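You operate a simulated robot arm through the tools that you are given. There is no shell and no other tool.

Carry out the task below with a simulated two-armed robot. There is one attempt and no reset: what you move stays moved.

TASK
Pick up the small bottle with the red cap with one hand, pass it to the other hand and put it on the left stand shelf. Set down upright: small bottle with the red cap.

The check looks at the end state, three seconds after you hand in, the way a careful person would. Anything else that was tipped, shoved, dropped, spilled or broken makes it a failure. A push-on lid holds only when it is set on centred and level and pressed home; a screw cap is set on level and turned clockwise until tight.

THE ROBOT
Two 7-joint arms with two-finger parallel grippers on one trunk, on a base that moves. Base frame: it is fixed to the floor where the robot stands at the start and does not move with it; the origin is under the middle of the robot, x ahead of it, y to its left, z up. Lengths are in mm, angles in degrees, forces in N, time in s.
The left shoulder is at the start at [70, 130, 1062], the right one opposite. With the tool pointing down near the work surface each hand reaches from about 180 to 500 mm from the robot's upright axis, wherever it stands, measured 20 degrees to its own side. Places, roughly: left stand shelf [-5200, -3800, 300]; small bottle with the red cap (7x7x22 cm) [-2500, -400, 700]. Payload 1.57 kg a hand.
The TCP of each hand is the grasp point between the finger pads, 30 mm short of the fingertips. In the tool frame z runs along the fingers and y along their closing line. Largest opening 80 mm; finger width 17, thickness 12; the body of the gripper, 40 by 82 mm, starts 80 mm behind the TCP.
Orientation is told as [roll, pitch, yaw] about the base's x, y, z axes, in that order, counted from this pose: with the fingers straight down and closing along the base's y, the tool's x points along the base's -x, its y along +y and its z along -z.

THE INTERFACE
- The arms move only by the tool apply_moves. It takes "left_targets", "right_targets" or both (then of equal length, played together; a hand with none holds still); each is a list of rows, each a list of 7 numbers: the shift along the base's x, y, z in cm, then the turn, a rotation vector about the base's x, y, z in degrees, then the opening, from 0 (shut) to 1 (fully open). In form: [[tx, ty, tz, ax, ay, az, fingers], ...]. A call has 1 to 20 rows; each row is the pose to reach, as a shift and turn from the pose commanded when the call began. Each row takes 0.2 s and may step no farther than 50 mm and 8.6 degrees from the row before; otherwise, or with a gripper value out of range, the whole call is refused. Where a pose cannot be reached the arm comes as near as it can. A force on the tool above 40 N (or 10 N above the force at the start of the call, whichever is more), or a blocked arm, ends the call early, and 0.2 s more pass. The fingers move at their own pace (about 108 mm/s each) and stop on an object; they squeeze with about 29 N. The grip force told is the motor's: it shows also when the fingers shut on nothing. Time passes only in rows, and 0.2 s behind the last, so rows that repeat a pose let the fingers close. The reply holds the time, the measured pose of the TCP, the force on the tool along the base axes, the opening and the grip force, in the units named above and with some noise, with the torque about the TCP (base axes, N m) and any sound that the robot's microphone picked up.
- Cameras (640 x 400 px; columns grow to the right, rows downward): "scene" is now at [135.2, 17.2, 1285.4]; the picture's right is [0.19, -0.98, 0.00], its down [-0.61, -0.12, -0.78] and it looks along [0.77, 0.15, -0.62] (base axes); focal length 251 px, centre (320, 200). "left" rides on the left gripper at [72, 7, -122] in its tool frame; the picture's right is [-0.09, 1.00, 0.00], its down [-0.84, -0.08, -0.54] and it looks along [-0.54, -0.05, 0.84] (tool axes); focal length 238 px, centre (320, 200). "right" rides on the right gripper at [72, -7, -122] in its tool frame; the picture's right is [0.09, 1.00, 0.00], its down [-0.84, 0.08, -0.54] and it looks along [-0.54, 0.05, 0.84] (tool axes); focal length 238 px, centre (320, 200). There is no depth. A picture from a camera that has moved, and an enlarged one, comes with that camera's place and axes in the base frame and with its lens.
- camera(camera): a new picture of that camera. It takes no simulated time.
- raise_lower(by): slides the trunk up (or, below 0, down) by that many mm; the arms and the scene camera ride with it, the base frame stays. It gives what a move gives, with no picture.
- roll_base(legs): drives the robot by 1 to 6 legs, each [ahead, left, turn to the left] in mm, mm and degrees, along the robot's own axes; the way and the turn of a leg run together, so that a leg with both is an arc; at most 1500 mm and 180 degrees a leg. The arms and the cameras ride along, it lands a little off, and it stops where it bumps. It gives what a move gives.
- aim_head(pan, tilt): turns the head with the scene camera to pan (to the left, within 86 degrees either way) and tilt (down, from -29 to 69), counted from straight ahead of the robot. It gives what a move gives.
- enlarge(camera, box): a new picture of the part [left, top, right, bottom] of that camera's present view, enlarged. It takes no simulated time.
- hand_in(): hands the job in; it is judged then, once.

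Places have to be worked out from the pictures, the camera data and where the tool is seen. Open the grippers and draw the arms clear of the work before you hand the job in, unless the task says otherwise.

The tools are called after "Emit:" by a JSON object that holds its "name" and its "arguments". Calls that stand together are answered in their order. apply_moves: Moves the arms, as the interface text tells. Its arguments: {"type":"object","properties":{"left_targets":{"type":"array"},"right_targets":{"type":"array"}},"required":[]} The other tools are called the same way: raise_lower (by) moves the trunk up or down; roll_base (legs) drives the base; aim_head (pan, tilt) turns the head that bears the scene camera; camera (camera) takes a picture; enlarge (camera, box) takes an enlarged picture of a part of a camera's view; hand_in () hands the job in.

At the start:

```text
time_s: 0.0
left_tool_pos: [401.0, 206.0, 939.4]
left_ee_rot: [0.0, 0.0, 0.1]
left_ft_force: [0.0, 0.7, 0.4]
left_ft_torque: [0.02, 0.03, 0.02]
left_finger_gap: 79.9
left_gripper_force: 0.1
right_tool_pos: [358.8, -121.5, 1007.9]
right_ee_rot: [0.0, 0.1, 0.0]
right_ft_force: [-0.6, 0.5, -0.4]
right_ft_torque: [0.02, -0.02, 0.04]
right_finger_gap: 80.0
right_gripper_force: 0.1
trunk travel left (down, up): [-700.0, 240.0]
robot x, y, heading: [5.0, 1.6, 0.2]
head pan, tilt (commanded): [11.0, 38.4]
```

scene: 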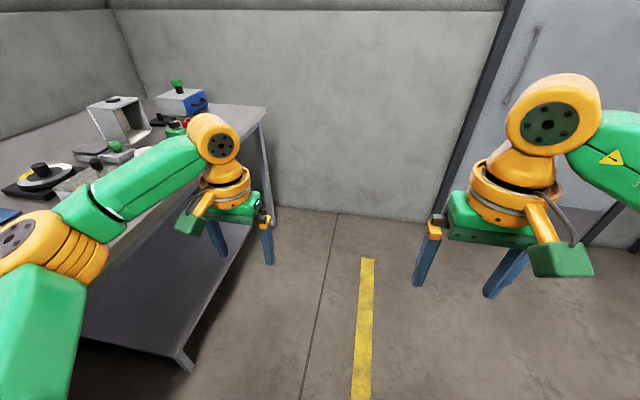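
right: 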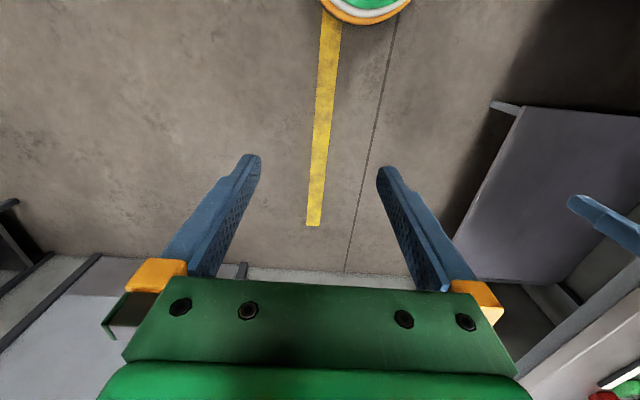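
left: 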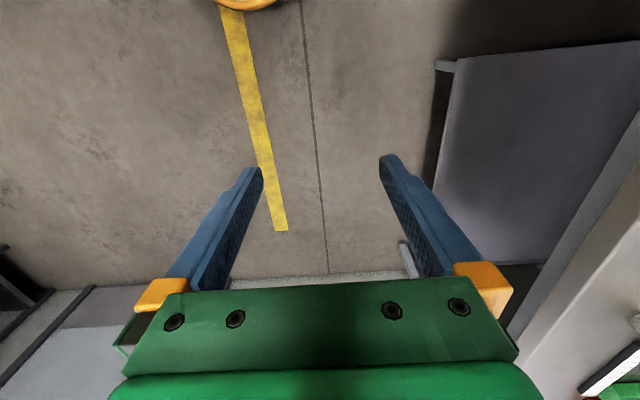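

The start pictures show a workbench to my left and a wall ahead; the bottle and the stand are behind me. I turn the head to both sides to see the surroundings before driving.

Emit:
{"name": "aim_head", "arguments": {"pan": 86, "tilt": 20}}

Emit:
{"name": "camera", "arguments": {"camera": "scene"}}

Emit:
{"name": "aim_head", "arguments": {"pan": -86, "tilt": 20}}

Emit:
{"name": "camera", "arguments": {"camera": "scene"}}

```text
time_s: 1.5
left_tool_pos: [401.0, 205.7, 940.0]
left_ee_rot: [0.0, -0.1, 0.1]
left_ft_force: [0.0, -0.6, 0.6]
left_ft_torque: [-0.01, 0.0, 0.0]
left_finger_gap: 79.9
left_gripper_force: 0.1
right_tool_pos: [359.3, -122.4, 1006.8]
right_ee_rot: [0.1, 0.0, 0.0]
right_ft_force: [-0.2, -0.6, 0.0]
right_ft_torque: [0.01, 0.0, -0.01]
right_finger_gap: 80.0
right_gripper_force: 0.0
trunk travel left (down, up): [-700.0, 240.0]
robot x, y, heading: [-1.6, -2.2, -0.0]
head pan, tilt (commanded): [85.9, 20.0]
```

```text
taken
camera scene: at [57.4, 93.6, 1314.3], right [1.0, -0.07, 0.0], down [-0.02, -0.34, -0.94], along [0.07, 0.94, -0.34], focal length 251 px, centre (320, 200)
```

scene: 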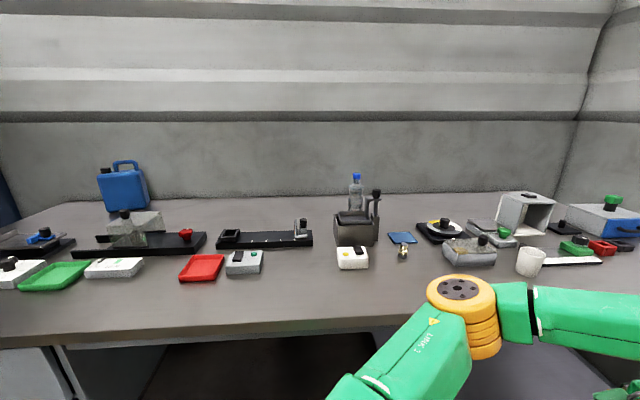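

```text
time_s: 4.1
left_tool_pos: [401.1, 206.9, 939.9]
left_ee_rot: [0.0, 0.1, 0.3]
left_ft_force: [-0.4, -0.9, 0.7]
left_ft_torque: [0.01, -0.03, -0.02]
left_finger_gap: 80.0
left_gripper_force: 0.0
right_tool_pos: [358.4, -122.3, 1007.4]
right_ee_rot: [0.0, 0.0, 0.0]
right_ft_force: [-0.1, -0.5, -0.2]
right_ft_torque: [-0.01, 0.0, 0.01]
right_finger_gap: 80.3
right_gripper_force: 0.1
trunk travel left (down, up): [-700.0, 240.0]
robot x, y, heading: [1.9, -2.7, 0.2]
head pan, tilt (commanded): [-85.9, 20.0]
```

```text
taken
camera scene: at [57.4, -92.2, 1314.4], right [-1.0, -0.07, 0.0], down [-0.02, 0.34, -0.94], along [0.07, -0.94, -0.34], focal length 251 px, centre (320, 200)
```

scene: 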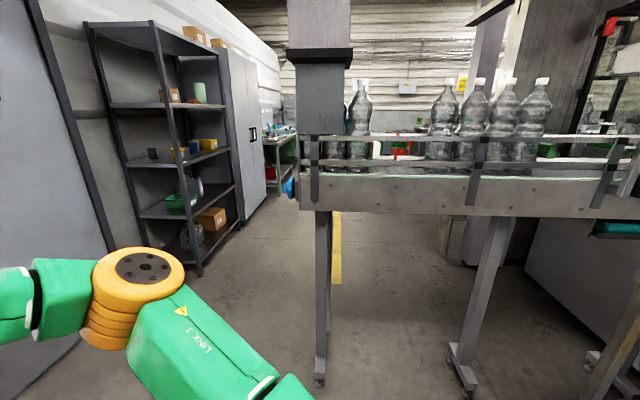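

The bench front lies at about y=+450 and the conveyor at about y=-1000, so I'm in a corridor. I shift to its middle and turn right in place by 90° so that I can look toward -x.

Emit:
{"name": "roll_base", "arguments": {"legs": [[0, -250, 0], [0, 0, -90]]}}

Emit:
{"name": "aim_head", "arguments": {"pan": -80, "tilt": 25}}

Emit:
{"name": "camera", "arguments": {"camera": "scene"}}

Emit:
{"name": "aim_head", "arguments": {"pan": -30, "tilt": 25}}

Emit:
{"name": "camera", "arguments": {"camera": "scene"}}

```text
time_s: 9.7
left_tool_pos: [202.9, -652.6, 938.9]
left_ee_rot: [0.0, 0.0, -90.2]
left_ft_force: [0.4, 0.7, 0.2]
left_ft_torque: [0.01, 0.0, 0.01]
left_finger_gap: 80.0
left_gripper_force: 0.0
right_tool_pos: [-123.6, -606.5, 1008.0]
right_ee_rot: [0.0, 0.0, -90.3]
right_ft_force: [-0.3, -0.7, 0.0]
right_ft_torque: [0.0, -0.03, 0.02]
right_finger_gap: 80.0
right_gripper_force: 0.0
trunk travel left (down, up): [-700.0, 240.0]
robot x, y, heading: [0.7, -250.3, -90.3]
head pan, tilt (commanded): [-85.9, 20.0]
```

```text
time_s: 10.4
left_tool_pos: [203.1, -651.7, 939.4]
left_ee_rot: [0.0, 0.0, -90.1]
left_ft_force: [-0.3, -0.2, -0.1]
left_ft_torque: [0.02, 0.0, -0.01]
left_finger_gap: 80.1
left_gripper_force: 0.1
right_tool_pos: [-124.8, -607.7, 1007.4]
right_ee_rot: [0.0, 0.1, -90.3]
right_ft_force: [-0.5, 0.0, -0.6]
right_ft_torque: [0.01, -0.03, 0.02]
right_finger_gap: 79.9
right_gripper_force: 0.0
trunk travel left (down, up): [-700.0, 240.0]
robot x, y, heading: [-0.9, -252.0, -90.0]
head pan, tilt (commanded): [-80.0, 25.0]
```

```text
taken
camera scene: at [-91.0, -314.8, 1306.3], right [-0.17, 0.99, 0.0], down [0.42, 0.07, -0.91], along [-0.89, -0.15, -0.42], focal length 251 px, centre (320, 200)
```

scene: 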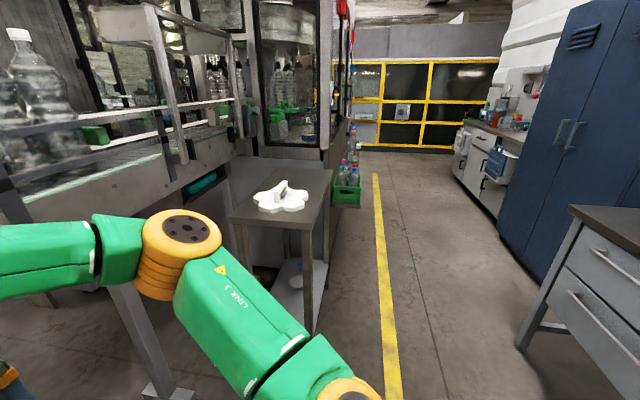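

```text
time_s: 11.6
left_tool_pos: [203.6, -652.0, 938.8]
left_ee_rot: [-0.1, 0.0, -90.2]
left_ft_force: [1.4, -0.1, 0.5]
left_ft_torque: [0.0, 0.03, 0.01]
left_finger_gap: 79.8
left_gripper_force: 0.0
right_tool_pos: [-123.4, -608.8, 1008.2]
right_ee_rot: [0.0, 0.0, -90.3]
right_ft_force: [0.5, 0.2, -0.4]
right_ft_torque: [-0.01, 0.0, 0.01]
right_finger_gap: 80.3
right_gripper_force: 0.1
trunk travel left (down, up): [-700.0, 240.0]
robot x, y, heading: [-0.9, -248.0, -90.1]
head pan, tilt (commanded): [-30.0, 25.0]
```

```text
taken
camera scene: at [-46.7, -378.8, 1306.3], right [-0.86, 0.5, 0.0], down [0.21, 0.36, -0.91], along [-0.46, -0.78, -0.42], focal length 251 px, centre (320, 200)
```

scene: 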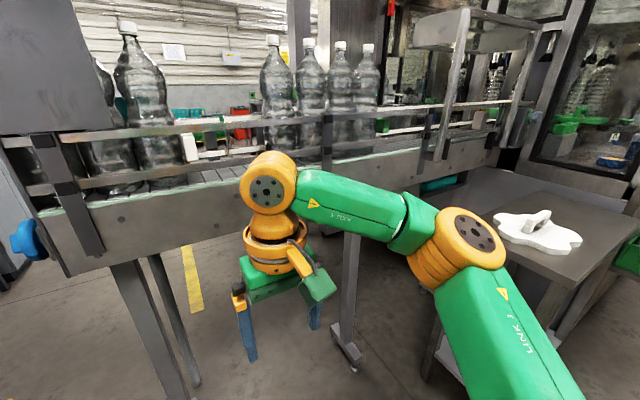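

A green crate with several bottles hangs near [-2500, -400]. I aim the head back toward it and enlarge that part.

Emit:
{"name": "aim_head", "arguments": {"pan": -84, "tilt": 15}}

Emit:
{"name": "camera", "arguments": {"camera": "scene"}}

Emit:
{"name": "enlarge", "arguments": {"camera": "scene", "box": [220, 80, 420, 205]}}

```text
time_s: 12.8
left_tool_pos: [204.4, -653.3, 939.8]
left_ee_rot: [0.0, 0.0, -90.2]
left_ft_force: [-0.3, 0.3, 0.1]
left_ft_torque: [0.03, 0.01, -0.01]
left_finger_gap: 80.1
left_gripper_force: 0.1
right_tool_pos: [-124.9, -607.0, 1006.4]
right_ee_rot: [0.1, 0.0, -90.3]
right_ft_force: [0.1, 0.0, 0.6]
right_ft_torque: [0.03, -0.02, -0.01]
right_finger_gap: 80.2
right_gripper_force: 0.0
trunk travel left (down, up): [-700.0, 240.0]
robot x, y, heading: [-0.8, -252.6, -90.3]
head pan, tilt (commanded): [-84.0, 15.0]
```

```text
taken
camera scene: at [-93.1, -308.7, 1322.5], right [-0.1, 0.99, 0.0], down [0.26, 0.03, -0.97], along [-0.96, -0.1, -0.26], focal length 251 px, centre (320, 200)
```

scene: 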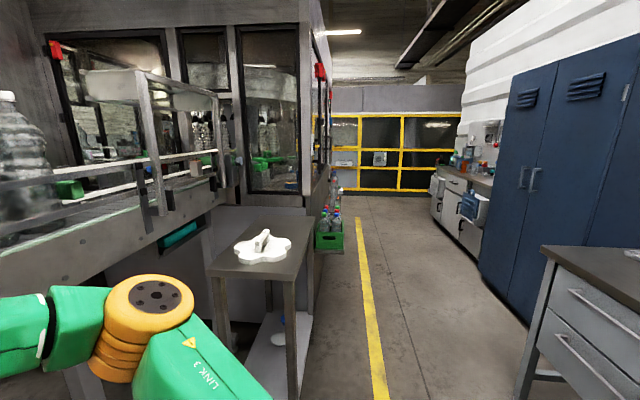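

```text
3.20 times, centred on (320, 142) of scene
camera zoom: at [-93.1, -308.7, 1322.5], right [-0.1, 0.99, 0.0], down [0.26, 0.03, -0.97], along [-0.96, -0.1, -0.26], focal length 804 px, centre (320, 384)
```

zoom: 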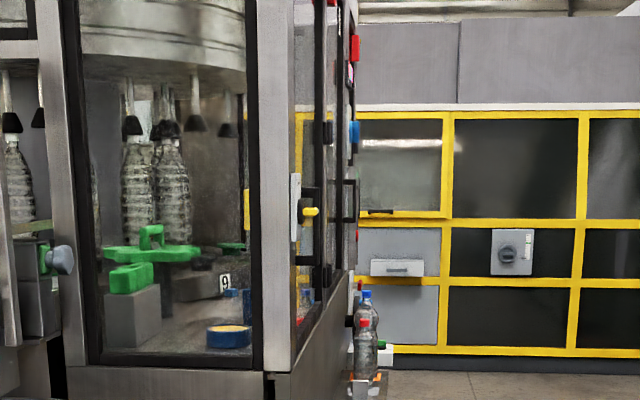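

The crate is in the lower part; I enlarge it closer.

Emit:
{"name": "enlarge", "arguments": {"camera": "scene", "box": [280, 160, 380, 260]}}

```text
4.00 times, centred on (330, 210) of scene
camera zoom: at [-93.1, -308.7, 1322.5], right [-0.1, 0.99, 0.0], down [0.26, 0.03, -0.97], along [-0.96, -0.1, -0.26], focal length 1005 px, centre (280, 160)
```

zoom: 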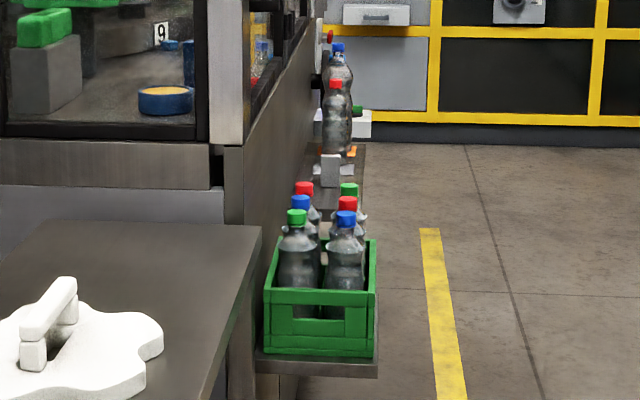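

The single red-capped bottle stands on a side shelf at about x=-2500, y=-420, past the crate of bottles. I finish turning to face -x at the corridor centre and look down along the way.

Emit:
{"name": "roll_base", "arguments": {"legs": [[0, 0, -90], [0, -230, 0]]}}

Emit:
{"name": "aim_head", "arguments": {"pan": 0, "tilt": 30}}

Emit:
{"name": "camera", "arguments": {"camera": "scene"}}

```text
time_s: 18.4
left_tool_pos: [-402.1, -223.2, 939.1]
left_ee_rot: [0.0, -0.1, 179.7]
left_ft_force: [-0.1, -0.2, 0.7]
left_ft_torque: [0.02, -0.03, -0.06]
left_finger_gap: 79.8
left_gripper_force: 0.2
right_tool_pos: [-356.2, 103.2, 1007.7]
right_ee_rot: [-0.1, 0.1, 179.6]
right_ft_force: [-0.5, -0.1, 0.4]
right_ft_torque: [0.0, 0.0, -0.03]
right_finger_gap: 79.9
right_gripper_force: 0.1
trunk travel left (down, up): [-700.0, 240.0]
robot x, y, heading: [0.9, -18.1, 179.7]
head pan, tilt (commanded): [-84.0, 15.0]
```

```text
time_s: 19.9
left_tool_pos: [-401.3, -223.7, 939.2]
left_ee_rot: [0.0, 0.0, 179.6]
left_ft_force: [-0.6, -0.6, -0.3]
left_ft_torque: [0.0, 0.04, 0.02]
left_finger_gap: 80.2
left_gripper_force: 0.0
right_tool_pos: [-356.3, 105.2, 1007.9]
right_ee_rot: [0.1, 0.1, 179.6]
right_ft_force: [-0.1, 0.1, -0.7]
right_ft_torque: [-0.03, 0.02, 0.03]
right_finger_gap: 80.0
right_gripper_force: 0.1
trunk travel left (down, up): [-700.0, 240.0]
robot x, y, heading: [0.3, -18.8, 179.3]
head pan, tilt (commanded): [0.0, 30.0]
```

```text
taken
camera scene: at [-139.1, -17.7, 1298.3], right [0.01, 1.0, 0.0], down [0.5, 0.0, -0.87], along [-0.87, 0.01, -0.5], focal length 251 px, centre (320, 200)
```

scene: 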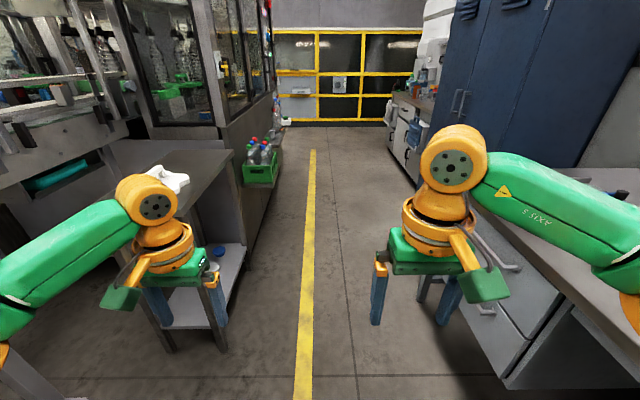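

The way ahead along y≈0 is free (table edge near y=-490, bench front near y=+480). I drive ahead 1300 mm and look again.

Emit:
{"name": "roll_base", "arguments": {"legs": [[1300, 0, 0]]}}

Emit:
{"name": "aim_head", "arguments": {"pan": 20, "tilt": 25}}

Emit:
{"name": "camera", "arguments": {"camera": "scene"}}

```text
time_s: 26.5
left_tool_pos: [-1704.2, -211.0, 939.4]
left_ee_rot: [-0.1, 0.0, 179.5]
left_ft_force: [-0.5, -0.4, -0.2]
left_ft_torque: [0.02, 0.01, -0.03]
left_finger_gap: 79.9
left_gripper_force: 0.1
right_tool_pos: [-1658.7, 117.2, 1007.1]
right_ee_rot: [0.0, 0.0, 179.5]
right_ft_force: [-0.4, -0.7, -0.3]
right_ft_torque: [-0.03, 0.03, 0.02]
right_finger_gap: 79.9
right_gripper_force: 0.1
trunk travel left (down, up): [-700.0, 240.0]
robot x, y, heading: [-1303.5, -7.3, 179.5]
head pan, tilt (commanded): [0.0, 30.0]
```

```text
time_s: 27.3
left_tool_pos: [-1704.1, -209.5, 939.6]
left_ee_rot: [0.0, -0.1, 179.4]
left_ft_force: [1.0, 0.0, 0.3]
left_ft_torque: [0.0, -0.02, 0.0]
left_finger_gap: 80.1
left_gripper_force: 0.1
right_tool_pos: [-1658.5, 117.9, 1007.3]
right_ee_rot: [0.0, 0.0, 179.4]
right_ft_force: [0.3, -0.2, -0.1]
right_ft_torque: [0.0, 0.0, 0.01]
right_finger_gap: 79.9
right_gripper_force: 0.0
trunk travel left (down, up): [-700.0, 240.0]
robot x, y, heading: [-1300.4, -1.5, 179.3]
head pan, tilt (commanded): [20.0, 25.0]
```

```text
taken
camera scene: at [-1437.8, -37.6, 1306.2], right [-0.33, 0.94, 0.0], down [0.4, 0.14, -0.91], along [-0.85, -0.3, -0.42], focal length 251 px, centre (320, 200)
```

scene: 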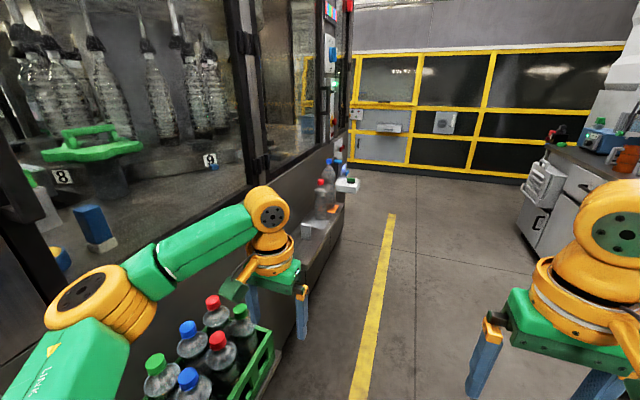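

The single red-capped bottle is at roughly [-2500, -412] on the side shelf, with a blue-capped one behind it. I raise the trunk a bit for clearance, drive past the crate with a shift away from the shelf, and turn left to face it.

Emit:
{"name": "raise_lower", "arguments": {"by": 100}}

Emit:
{"name": "roll_base", "arguments": {"legs": [[500, -250, 0], [690, 0, 0], [0, 0, 90]]}}

Emit:
{"name": "aim_head", "arguments": {"pan": 0, "tilt": 40}}

Emit:
{"name": "camera", "arguments": {"camera": "scene"}}

```text
time_s: 28.6
left_tool_pos: [-1705.0, -209.4, 1039.1]
left_ee_rot: [0.0, 0.0, 179.5]
left_ft_force: [0.5, -0.1, -0.7]
left_ft_torque: [-0.02, 0.04, -0.01]
left_finger_gap: 80.1
left_gripper_force: 0.1
right_tool_pos: [-1658.2, 117.2, 1107.8]
right_ee_rot: [0.0, 0.0, 179.5]
right_ft_force: [-1.3, 0.4, -1.0]
right_ft_torque: [0.01, -0.03, -0.02]
right_finger_gap: 80.2
right_gripper_force: 0.1
trunk travel left (down, up): [-800.0, 140.0]
robot x, y, heading: [-1302.8, -4.0, 179.4]
head pan, tilt (commanded): [20.0, 25.0]
```

```text
time_s: 39.1
left_tool_pos: [-2285.3, -152.1, 1038.0]
left_ee_rot: [0.1, -0.1, -90.1]
left_ft_force: [0.0, -0.2, -0.3]
left_ft_torque: [0.01, 0.04, 0.01]
left_finger_gap: 80.1
left_gripper_force: 0.1
right_tool_pos: [-2615.0, -107.8, 1107.2]
right_ee_rot: [0.0, 0.1, -90.2]
right_ft_force: [0.3, 0.6, -0.4]
right_ft_torque: [0.03, -0.02, -0.01]
right_finger_gap: 80.0
right_gripper_force: 0.1
trunk travel left (down, up): [-800.0, 140.0]
robot x, y, heading: [-2488.1, 250.3, -90.6]
head pan, tilt (commanded): [20.0, 25.0]
```

```text
time_s: 39.9
left_tool_pos: [-2285.1, -152.1, 1039.3]
left_ee_rot: [-0.1, 0.0, -90.2]
left_ft_force: [0.2, -0.5, -0.6]
left_ft_torque: [-0.05, 0.0, 0.0]
left_finger_gap: 80.1
left_gripper_force: 0.0
right_tool_pos: [-2612.3, -109.0, 1107.7]
right_ee_rot: [0.0, 0.0, -90.2]
right_ft_force: [-0.4, -0.1, 0.1]
right_ft_torque: [0.01, -0.01, 0.02]
right_finger_gap: 79.6
right_gripper_force: 0.1
trunk travel left (down, up): [-800.0, 140.0]
robot x, y, heading: [-2487.1, 251.0, -90.5]
head pan, tilt (commanded): [0.0, 40.0]
```

```text
taken
camera scene: at [-2490.0, 115.5, 1383.0], right [-1.0, 0.0, 0.0], down [0.0, 0.64, -0.77], along [0.0, -0.77, -0.64], focal length 251 px, centre (320, 200)
```

scene: 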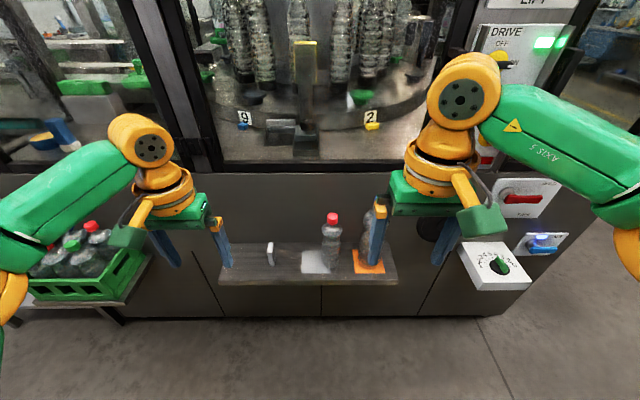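

Emit:
{"name": "enlarge", "arguments": {"camera": "scene", "box": [200, 190, 420, 300]}}

```text
2.91 times, centred on (310, 245) of scene
camera zoom: at [-2490.0, 115.5, 1383.0], right [-1.0, 0.0, 0.0], down [0.0, 0.64, -0.77], along [0.0, -0.77, -0.64], focal length 731 px, centre (349, 69)
```

zoom: 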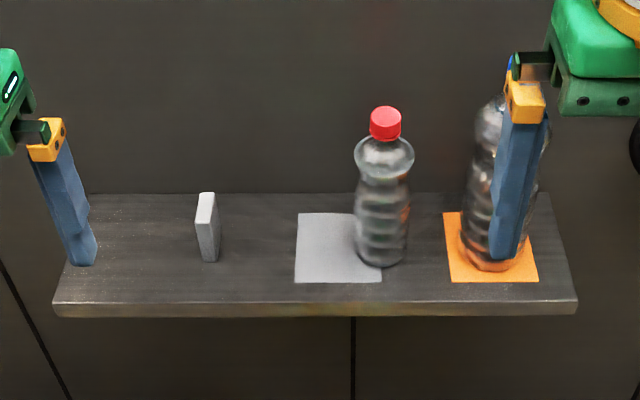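

The small bottle stands at about [-2529, -447], base z≈637, cap top ≈857, with the big blue-capped bottle about 140 mm to its right. I look closer and also with the right hand camera.

Emit:
{"name": "enlarge", "arguments": {"camera": "scene", "box": [300, 200, 380, 285]}}

Emit:
{"name": "camera", "arguments": {"camera": "right"}}

Emit:
{"name": "camera", "arguments": {"camera": "left"}}

```text
4.71 times, centred on (340, 242) of scene
camera zoom: at [-2490.0, 115.5, 1383.0], right [-1.0, 0.0, 0.0], down [0.0, 0.64, -0.77], along [0.0, -0.77, -0.64], focal length 1182 px, centre (226, 0)
```

zoom: 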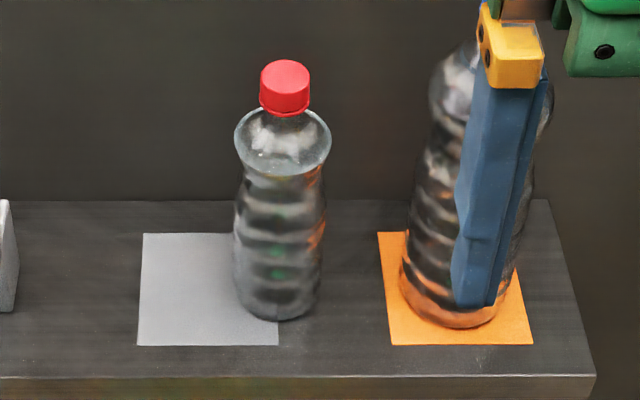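

```text
taken
camera right: at [-2619.3, -35.4, 1231.4], right [1.0, 0.09, 0.0], down [0.07, -0.84, 0.54], along [0.05, -0.54, -0.84], focal length 238 px, centre (320, 200)
```

right: 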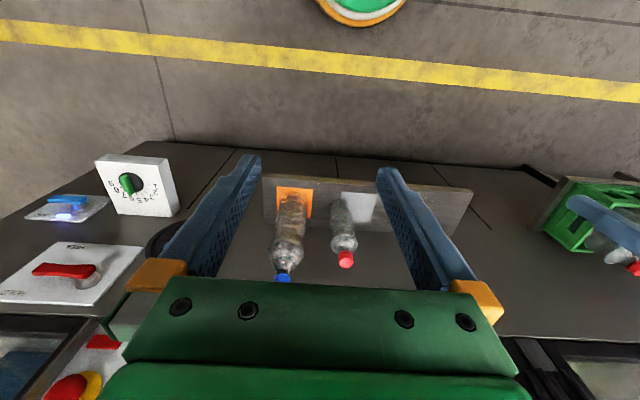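

```text
taken
camera left: at [-2279.0, -80.7, 1161.2], right [1.0, -0.09, 0.0], down [-0.08, -0.84, 0.54], along [-0.05, -0.54, -0.84], focal length 238 px, centre (320, 200)
```

left: 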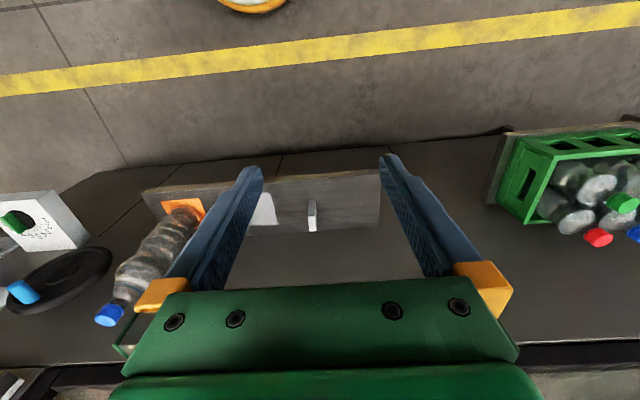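

Both views agree: bottle axis near [-2525, -443], cap Ø≈32 mm at z≈832–857. I draw the left hand back 100 mm for wall clearance, then drive to about [-2386, -10] so that the bottle is in the right hand's reach.

Emit:
{"name": "apply_moves", "arguments": {"left_targets": [[0, 4, 0, 0, 0, 0, 1], [0, 8, 0, 0, 0, 0, 1], [0, 12, 0, 0, 0, 0, 1]]}}

Emit:
{"name": "roll_base", "arguments": {"legs": [[0, 100, 0.5], [255, 0, 0]]}}

Emit:
{"name": "camera", "arguments": {"camera": "scene"}}

Emit:
{"name": "camera", "arguments": {"camera": "right"}}

```text
time_s: 40.7
left_tool_pos: [-2285.4, -30.8, 1041.7]
left_ee_rot: [0.0, 0.1, -90.1]
left_ft_force: [0.1, 0.3, -0.8]
left_ft_torque: [-0.01, 0.01, 0.01]
left_finger_gap: 80.1
left_gripper_force: 0.1
right_tool_pos: [-2613.8, -106.3, 1108.1]
right_ee_rot: [-0.1, 0.0, -90.3]
right_ft_force: [0.4, 0.0, 0.0]
right_ft_torque: [0.0, -0.03, 0.02]
right_finger_gap: 80.0
right_gripper_force: 0.0
trunk travel left (down, up): [-800.0, 140.0]
robot x, y, heading: [-2489.9, 251.5, -90.5]
head pan, tilt (commanded): [0.0, 40.0]
```

```text
time_s: 43.3
left_tool_pos: [-2182.0, -283.4, 1040.7]
left_ee_rot: [-0.1, 0.0, -89.8]
left_ft_force: [0.7, 0.1, 0.0]
left_ft_torque: [0.0, 0.01, -0.01]
left_finger_gap: 79.7
left_gripper_force: 0.1
right_tool_pos: [-2510.0, -361.1, 1108.0]
right_ee_rot: [0.0, -0.1, -89.9]
right_ft_force: [0.2, 0.5, 0.2]
right_ft_torque: [-0.01, -0.01, 0.0]
right_finger_gap: 80.0
right_gripper_force: 0.0
trunk travel left (down, up): [-800.0, 140.0]
robot x, y, heading: [-2388.8, -4.2, -90.1]
head pan, tilt (commanded): [0.0, 40.0]
```

```text
taken
camera scene: at [-2387.6, -136.3, 1383.2], right [-1.0, 0.0, 0.0], down [0.0, 0.64, -0.77], along [0.0, -0.77, -0.64], focal length 251 px, centre (320, 200)
```

scene: 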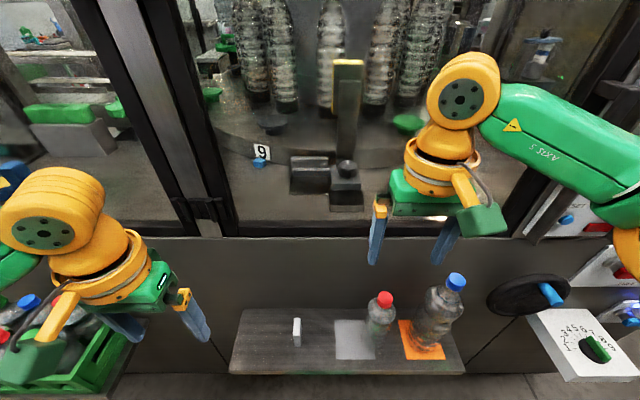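

```text
taken
camera right: at [-2515.9, -288.4, 1232.0], right [1.0, 0.09, 0.0], down [0.08, -0.84, 0.54], along [0.05, -0.54, -0.84], focal length 238 px, centre (320, 200)
```

right: 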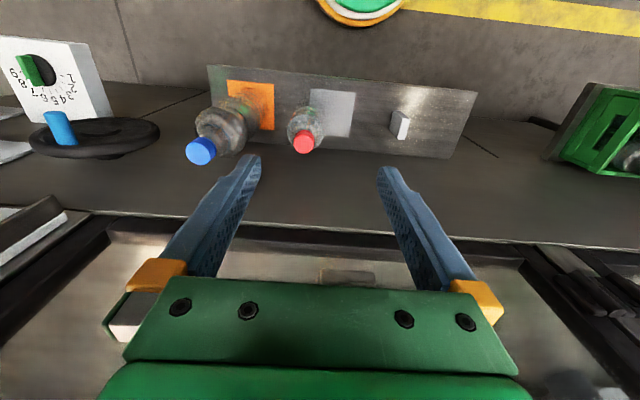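

The views now give slightly different depths, so I take enlarged pictures from both cameras to triangulate the cap more precisely.

Emit:
{"name": "enlarge", "arguments": {"camera": "scene", "box": [340, 265, 440, 365]}}

Emit:
{"name": "enlarge", "arguments": {"camera": "right", "box": [260, 80, 360, 180]}}

Emit:
{"name": "enlarge", "arguments": {"camera": "left", "box": [0, 0, 320, 200]}}

```text
4.00 times, centred on (390, 315) of scene
camera zoom: at [-2387.6, -136.3, 1383.2], right [-1.0, 0.0, 0.0], down [0.0, 0.64, -0.77], along [0.0, -0.77, -0.64], focal length 1005 px, centre (40, -260)
```

zoom: 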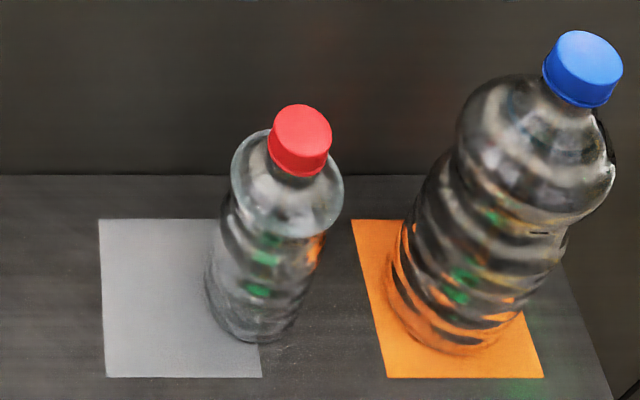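

```text
4.00 times, centred on (310, 130) of right
camera zoom: at [-2515.9, -288.4, 1232.0], right [1.0, 0.09, 0.0], down [0.08, -0.84, 0.54], along [0.05, -0.54, -0.84], focal length 953 px, centre (360, 480)
```

zoom: 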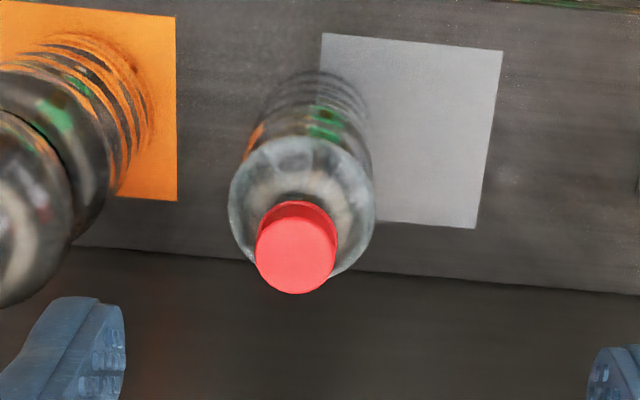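

```text
2.00 times, centred on (160, 100) of left
camera zoom: at [-2175.8, -211.3, 1162.8], right [1.0, -0.09, 0.0], down [-0.07, -0.84, 0.54], along [-0.05, -0.54, -0.84], focal length 477 px, centre (640, 400)
```

zoom: 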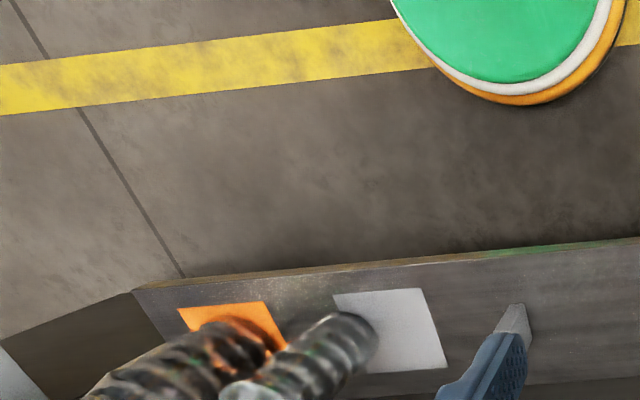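

Triangulated: cap centre about [-2528, -416], cap top z≈880, base z≈660; blue cap top ≈922. I lower the trunk by 110 and bring the right hand over the cap, still high above it.

Emit:
{"name": "raise_lower", "arguments": {"by": -110}}

Emit:
{"name": "apply_moves", "arguments": {"right_targets": [[-0.9, -2.7, 0, 0, 0, 0, 0.8], [-1.8, -5.5, 0, 0, 0, 0, 0.8], [-1.8, -5.5, 0, 0, 0, 0, 0.8]]}}

Emit:
{"name": "camera", "arguments": {"camera": "right"}}

Emit:
{"name": "camera", "arguments": {"camera": "scene"}}

```text
time_s: 44.7
left_tool_pos: [-2182.3, -283.9, 930.7]
left_ee_rot: [0.1, 0.0, -89.8]
left_ft_force: [-0.1, 0.2, -0.5]
left_ft_torque: [0.01, -0.02, -0.01]
left_finger_gap: 80.0
left_gripper_force: 0.0
right_tool_pos: [-2510.8, -362.2, 997.9]
right_ee_rot: [0.0, 0.0, -89.8]
right_ft_force: [-0.2, -0.6, -0.6]
right_ft_torque: [-0.04, -0.01, -0.01]
right_finger_gap: 79.4
right_gripper_force: 0.0
trunk travel left (down, up): [-690.0, 250.0]
robot x, y, heading: [-2388.2, -6.1, -90.1]
head pan, tilt (commanded): [0.0, 40.0]
```

```text
time_s: 45.5
left_tool_pos: [-2183.0, -285.2, 930.3]
left_ee_rot: [0.0, 0.0, -89.8]
left_ft_force: [0.5, 0.0, -0.2]
left_ft_torque: [0.0, 0.0, -0.02]
left_finger_gap: 80.1
left_gripper_force: 0.1
right_tool_pos: [-2528.6, -417.9, 998.0]
right_ee_rot: [0.0, 0.0, -89.9]
right_ft_force: [0.2, -0.3, 0.0]
right_ft_torque: [-0.01, -0.01, -0.01]
right_finger_gap: 63.6
right_gripper_force: 0.0
trunk travel left (down, up): [-690.0, 250.0]
robot x, y, heading: [-2389.1, -5.6, -89.8]
head pan, tilt (commanded): [0.0, 40.0]
```

```text
taken
camera right: at [-2533.9, -345.8, 1121.2], right [1.0, 0.09, 0.0], down [0.08, -0.84, 0.54], along [0.05, -0.54, -0.84], focal length 238 px, centre (320, 200)
```

right: 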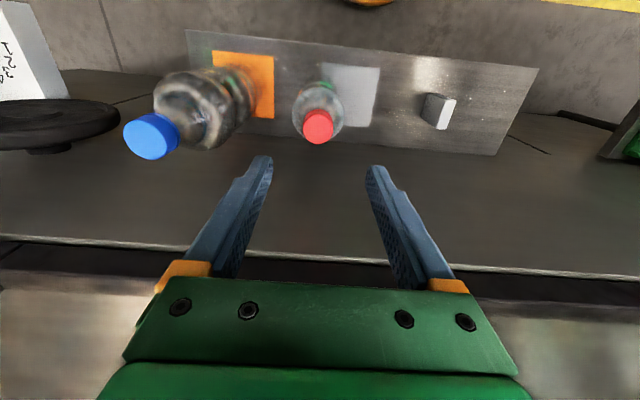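

```text
taken
camera scene: at [-2387.9, -138.1, 1273.0], right [-1.0, 0.0, 0.0], down [0.0, 0.64, -0.77], along [0.0, -0.77, -0.64], focal length 251 px, centre (320, 200)
```

scene: 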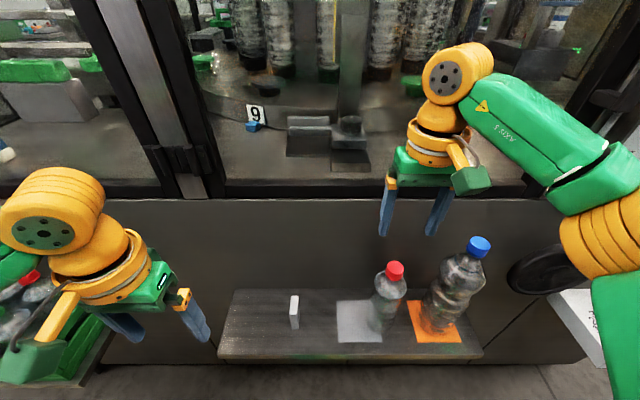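

The fingers straddle the cap laterally (cap at x≈-2529, y≈-415). I descend to about 55 mm above and check again.

Emit:
{"name": "apply_moves", "arguments": {"right_targets": [[0, 0, -3.5, 0, 0, 0, 0.8], [0, 0, -6.5, 0, 0, 0, 0.8], [0, 0, -6.5, 0, 0, 0, 0.8]]}}

Emit:
{"name": "enlarge", "arguments": {"camera": "right", "box": [220, 60, 420, 260]}}

Emit:
{"name": "enlarge", "arguments": {"camera": "scene", "box": [340, 170, 500, 350]}}

```text
time_s: 46.3
left_tool_pos: [-2182.1, -285.5, 931.2]
left_ee_rot: [-0.2, 0.0, -89.8]
left_ft_force: [0.4, -0.1, -0.4]
left_ft_torque: [0.03, 0.01, 0.0]
left_finger_gap: 80.2
left_gripper_force: 0.1
right_tool_pos: [-2528.0, -418.3, 932.2]
right_ee_rot: [0.0, 0.1, -89.8]
right_ft_force: [0.2, 0.1, -0.6]
right_ft_torque: [0.0, 0.02, 0.03]
right_finger_gap: 64.2
right_gripper_force: 0.1
trunk travel left (down, up): [-690.0, 250.0]
robot x, y, heading: [-2389.9, -3.4, -90.2]
head pan, tilt (commanded): [0.0, 40.0]
```

```text
2.00 times, centred on (320, 160) of right
camera zoom: at [-2533.8, -346.1, 1056.1], right [1.0, 0.09, 0.0], down [0.08, -0.84, 0.54], along [0.05, -0.54, -0.84], focal length 477 px, centre (320, 280)
```

zoom: 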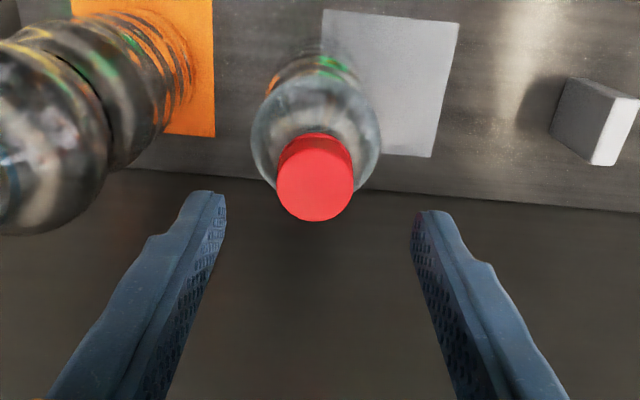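

```text
2.22 times, centred on (420, 260) of scene
camera zoom: at [-2387.6, -138.5, 1273.0], right [-1.0, 0.0, 0.0], down [0.0, 0.64, -0.77], along [0.0, -0.77, -0.64], focal length 558 px, centre (98, 67)
```

zoom: 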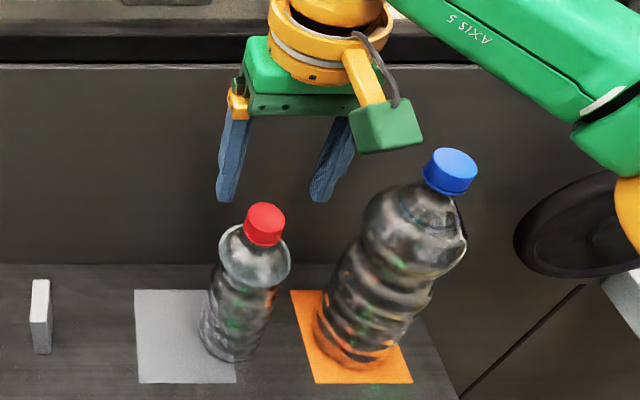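

The cap is centred between the fingers laterally, at y≈-414. I descend 48 mm more with a 3 mm y correction, then check.

Emit:
{"name": "apply_moves", "arguments": {"right_targets": [[-0.05, 0.3, -2.4, 0, 0, 0, 0.8], [-0.05, 0.3, -4.8, 0, 0, 0, 0.8], [-0.05, 0.3, -4.8, 0, 0, 0, 0.8]]}}

Emit:
{"name": "enlarge", "arguments": {"camera": "right", "box": [220, 60, 420, 260]}}

Emit:
{"name": "enlarge", "arguments": {"camera": "scene", "box": [350, 220, 450, 320]}}

```text
time_s: 47.1
left_tool_pos: [-2182.3, -284.9, 931.3]
left_ee_rot: [-0.1, 0.0, -89.9]
left_ft_force: [0.2, 0.9, -0.4]
left_ft_torque: [-0.03, -0.02, -0.01]
left_finger_gap: 80.2
left_gripper_force: 0.0
right_tool_pos: [-2526.9, -415.3, 883.4]
right_ee_rot: [0.1, 0.1, -89.9]
right_ft_force: [-0.5, -0.9, -0.1]
right_ft_torque: [-0.02, -0.02, -0.02]
right_finger_gap: 64.0
right_gripper_force: 0.0
trunk travel left (down, up): [-690.0, 250.0]
robot x, y, heading: [-2389.4, -6.9, -89.9]
head pan, tilt (commanded): [0.0, 40.0]
```

```text
2.00 times, centred on (320, 160) of right
camera zoom: at [-2534.7, -342.8, 1007.8], right [1.0, 0.09, 0.0], down [0.08, -0.84, 0.54], along [0.05, -0.54, -0.84], focal length 477 px, centre (320, 280)
```

zoom: 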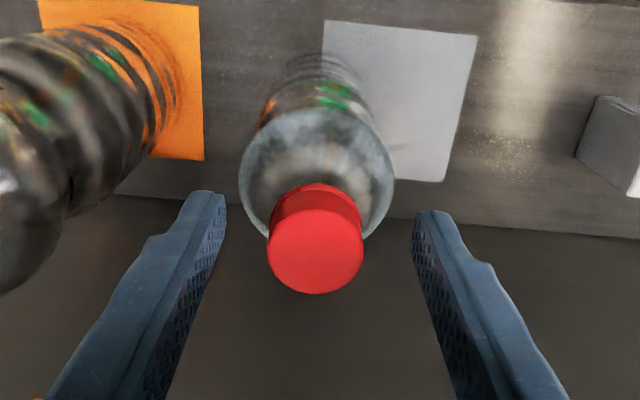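

```text
4.00 times, centred on (400, 270) of scene
camera zoom: at [-2387.7, -138.6, 1273.0], right [-1.0, 0.0, 0.0], down [0.0, 0.64, -0.77], along [0.0, -0.77, -0.64], focal length 1005 px, centre (0, -80)
```

zoom: 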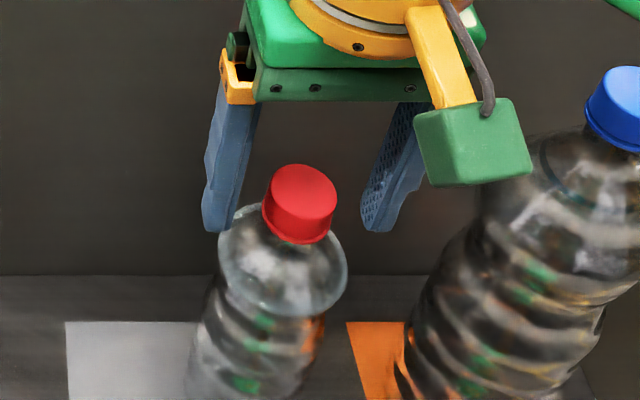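

Tips are at z≈853 and the cap spans roughly 860–879. I raise 5 mm so the tips clear the bottle's dome, shift 1.5 mm in x, and close on the cap.

Emit:
{"name": "apply_moves", "arguments": {"right_targets": [[-0.15, 0.05, 0.5, 0, 0, 0, 0.8], [-0.15, 0.05, 0.5, 0, 0, 0, 0.6], [-0.15, 0.05, 0.5, 0, 0, 0, 0.3], [-0.15, 0.05, 0.5, 0, 0, 0, 0.0], [-0.15, 0.05, 0.5, 0, 0, 0, 0.0], [-0.15, 0.05, 0.5, 0, 0, 0, 0.0]]}}

Emit:
{"name": "enlarge", "arguments": {"camera": "right", "box": [220, 60, 420, 260]}}

Emit:
{"name": "enlarge", "arguments": {"camera": "scene", "box": [350, 220, 450, 320]}}

```text
time_s: 48.5
left_tool_pos: [-2182.3, -284.3, 930.9]
left_ee_rot: [0.0, 0.1, -89.9]
left_ft_force: [0.8, -0.6, 0.5]
left_ft_torque: [0.03, -0.01, -0.01]
left_finger_gap: 80.0
left_gripper_force: 0.0
right_tool_pos: [-2529.4, -414.8, 889.6]
right_ee_rot: [0.0, -0.1, -89.9]
right_ft_force: [-0.1, 0.4, 1.3]
right_ft_torque: [-0.01, -0.22, 0.01]
right_finger_gap: 30.7
right_gripper_force: 28.2
trunk travel left (down, up): [-690.0, 250.0]
robot x, y, heading: [-2387.8, -4.7, -89.9]
head pan, tilt (commanded): [0.0, 40.0]
```

```text
2.00 times, centred on (320, 160) of right
camera zoom: at [-2536.2, -342.3, 1013.4], right [1.0, 0.09, 0.0], down [0.08, -0.84, 0.54], along [0.05, -0.54, -0.84], focal length 477 px, centre (320, 280)
```

zoom: 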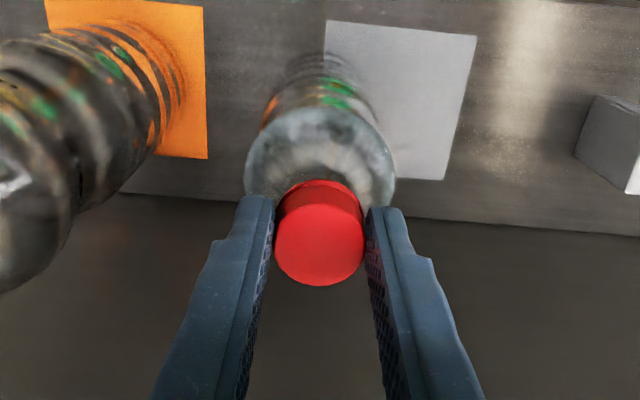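

```text
4.00 times, centred on (400, 270) of scene
camera zoom: at [-2387.7, -138.6, 1273.0], right [-1.0, 0.0, 0.0], down [0.0, 0.64, -0.77], along [0.0, -0.77, -0.64], focal length 1005 px, centre (0, -80)
```

zoom: 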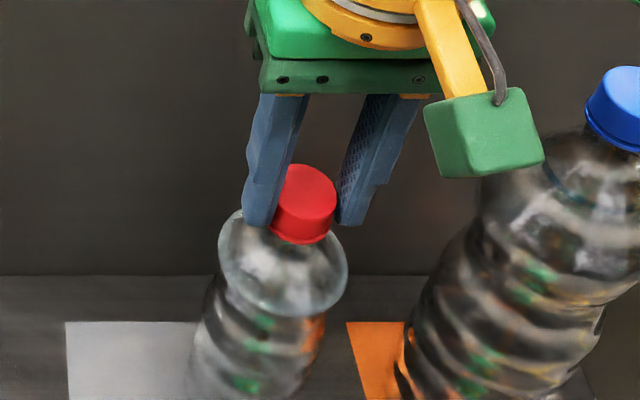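

The grip holds on the cap (gap 30.7 mm, 28 N), centred. I lift slowly straight up and watch the forces.

Emit:
{"name": "apply_moves", "arguments": {"right_targets": [[0, 0, 0.5, 0, 0, 0, 0], [0, 0, 1.5, 0, 0, 0, 0], [0, 0, 3, 0, 0, 0, 0], [0, 0, 5, 0, 0, 0, 0], [0, 0, 7, 0, 0, 0, 0], [0, 0, 9, 0, 0, 0, 0], [0, 0, 9, 0, 0, 0, 0]]}}

Emit:
{"name": "camera", "arguments": {"camera": "scene"}}

Emit:
{"name": "camera", "arguments": {"camera": "right"}}

```text
time_s: 50.1
left_tool_pos: [-2183.7, -285.8, 930.6]
left_ee_rot: [0.0, 0.0, -89.8]
left_ft_force: [0.3, -0.4, -0.1]
left_ft_torque: [-0.02, 0.01, -0.06]
left_finger_gap: 80.0
left_gripper_force: 0.0
right_tool_pos: [-2530.2, -415.3, 979.0]
right_ee_rot: [0.0, 0.1, -89.9]
right_ft_force: [0.6, -0.3, -5.5]
right_ft_torque: [0.03, -0.03, 0.01]
right_finger_gap: 30.4
right_gripper_force: 28.8
trunk travel left (down, up): [-690.0, 250.0]
robot x, y, heading: [-2383.4, -2.7, -90.2]
head pan, tilt (commanded): [0.0, 40.0]
```

```text
taken
camera scene: at [-2388.4, -140.1, 1272.8], right [-1.0, 0.0, 0.0], down [0.0, 0.64, -0.77], along [0.0, -0.77, -0.64], focal length 251 px, centre (320, 200)
```

scene: 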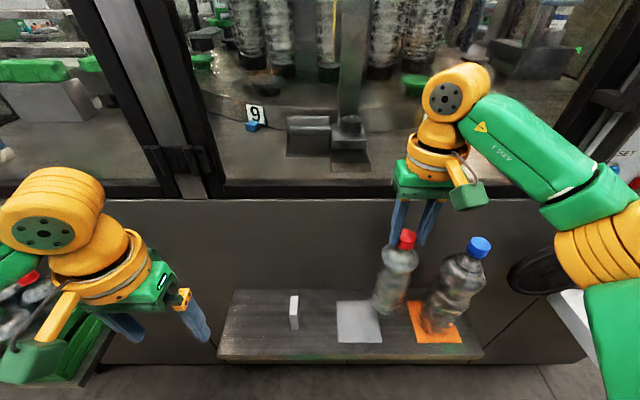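

```text
taken
camera right: at [-2536.9, -343.1, 1103.3], right [1.0, 0.09, 0.0], down [0.08, -0.84, 0.54], along [0.05, -0.54, -0.84], focal length 238 px, centre (320, 200)
```

right: 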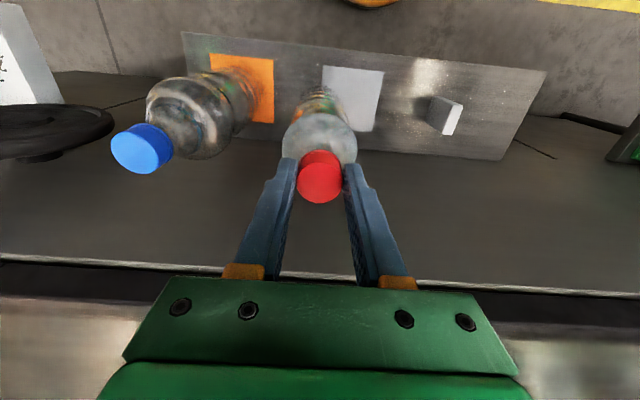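

The bottle is lifted cleanly (about 0.55 kg). I raise the trunk a little more and back straight away from the shelf, then turn right to face -x.

Emit:
{"name": "raise_lower", "arguments": {"by": 60}}

Emit:
{"name": "roll_base", "arguments": {"legs": [[-250, 0, 0]]}}

Emit:
{"name": "apply_moves", "arguments": {"right_targets": [[0, 3, 0, 0, 0, 0, 0], [0, 6, 0, 0, 0, 0, 0], [0, 9, 0, 0, 0, 0, 0], [0, 9, 0, 0, 0, 0, 0]]}}

Emit:
{"name": "aim_head", "arguments": {"pan": -80, "tilt": 25}}

Emit:
{"name": "camera", "arguments": {"camera": "scene"}}

Emit:
{"name": "aim_head", "arguments": {"pan": -35, "tilt": 20}}

Emit:
{"name": "camera", "arguments": {"camera": "scene"}}

```text
time_s: 51.1
left_tool_pos: [-2182.6, -285.8, 988.9]
left_ee_rot: [0.0, 0.1, -89.8]
left_ft_force: [0.7, 0.6, -0.4]
left_ft_torque: [0.01, -0.03, 0.04]
left_finger_gap: 80.0
left_gripper_force: 0.0
right_tool_pos: [-2528.6, -415.8, 1039.4]
right_ee_rot: [0.0, 0.1, -90.0]
right_ft_force: [-0.5, -0.4, -5.7]
right_ft_torque: [0.02, 0.02, 0.01]
right_finger_gap: 30.3
right_gripper_force: 29.0
trunk travel left (down, up): [-750.0, 190.0]
robot x, y, heading: [-2386.5, 1.6, -89.7]
head pan, tilt (commanded): [0.0, 40.0]
```

```text
time_s: 53.0
left_tool_pos: [-2182.8, -37.6, 990.8]
left_ee_rot: [0.0, 0.2, -89.7]
left_ft_force: [0.2, -1.4, -0.5]
left_ft_torque: [0.01, 0.0, -0.02]
left_finger_gap: 80.0
left_gripper_force: 0.0
right_tool_pos: [-2532.2, -166.8, 1038.7]
right_ee_rot: [0.0, 0.2, -89.9]
right_ft_force: [-0.3, -0.2, -5.1]
right_ft_torque: [0.04, 0.02, -0.01]
right_finger_gap: 30.3
right_gripper_force: 29.1
trunk travel left (down, up): [-750.0, 190.0]
robot x, y, heading: [-2390.0, 245.5, -89.8]
head pan, tilt (commanded): [0.0, 40.0]
```

```text
time_s: 54.0
left_tool_pos: [-2183.3, -35.6, 990.0]
left_ee_rot: [0.1, 0.1, -89.7]
left_ft_force: [0.4, -0.4, -0.3]
left_ft_torque: [0.02, 0.01, -0.01]
left_finger_gap: 79.8
left_gripper_force: 0.1
right_tool_pos: [-2530.9, -75.4, 1039.3]
right_ee_rot: [0.0, 0.2, -89.9]
right_ft_force: [-0.4, -0.7, -5.0]
right_ft_torque: [0.03, 0.04, -0.01]
right_finger_gap: 30.5
right_gripper_force: 29.2
trunk travel left (down, up): [-750.0, 190.0]
robot x, y, heading: [-2390.7, 245.2, -89.8]
head pan, tilt (commanded): [0.0, 40.0]
```

```text
time_s: 55.5
left_tool_pos: [-2182.4, -34.6, 990.5]
left_ee_rot: [0.0, 0.1, -89.8]
left_ft_force: [-0.2, -0.1, 0.0]
left_ft_torque: [-0.02, -0.02, -0.05]
left_finger_gap: 79.6
left_gripper_force: 0.0
right_tool_pos: [-2531.2, -75.6, 1039.9]
right_ee_rot: [-0.1, 0.1, -89.9]
right_ft_force: [0.2, -0.6, -4.8]
right_ft_torque: [0.0, 0.02, 0.02]
right_finger_gap: 30.4
right_gripper_force: 29.0
trunk travel left (down, up): [-750.0, 190.0]
robot x, y, heading: [-2389.9, 247.4, -89.7]
head pan, tilt (commanded): [-80.0, 25.0]
```

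```text
taken
camera scene: at [-2479.5, 179.0, 1356.2], right [-0.18, 0.98, 0.0], down [0.42, 0.08, -0.91], along [-0.89, -0.16, -0.42], focal length 251 px, centre (320, 200)
```

scene: 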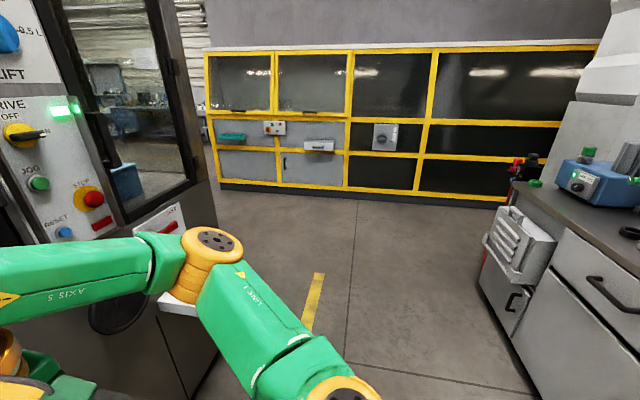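

```text
time_s: 56.6
left_tool_pos: [-2183.3, -36.1, 990.2]
left_ee_rot: [0.0, 0.1, -89.9]
left_ft_force: [-0.5, 1.0, 0.7]
left_ft_torque: [0.01, -0.01, -0.02]
left_finger_gap: 80.0
left_gripper_force: 0.1
right_tool_pos: [-2530.2, -75.5, 1040.1]
right_ee_rot: [0.1, 0.0, -89.8]
right_ft_force: [0.7, 0.2, -4.6]
right_ft_torque: [0.01, 0.0, -0.03]
right_finger_gap: 30.3
right_gripper_force: 28.9
trunk travel left (down, up): [-750.0, 190.0]
robot x, y, heading: [-2389.9, 244.7, -89.9]
head pan, tilt (commanded): [-35.0, 20.0]
```

```text
taken
camera scene: at [-2442.2, 119.0, 1364.2], right [-0.82, 0.57, 0.0], down [0.2, 0.28, -0.94], along [-0.54, -0.77, -0.34], focal length 251 px, centre (320, 200)
```

scene: 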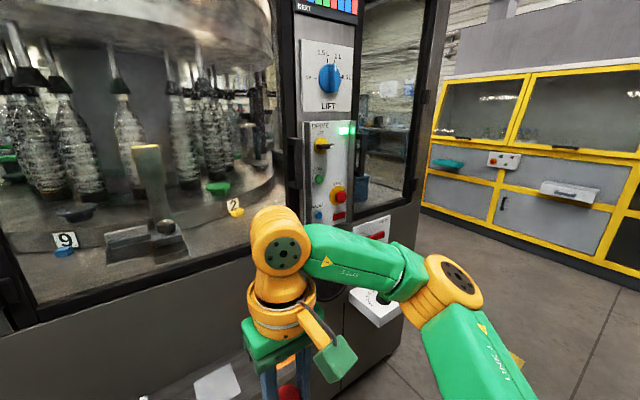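

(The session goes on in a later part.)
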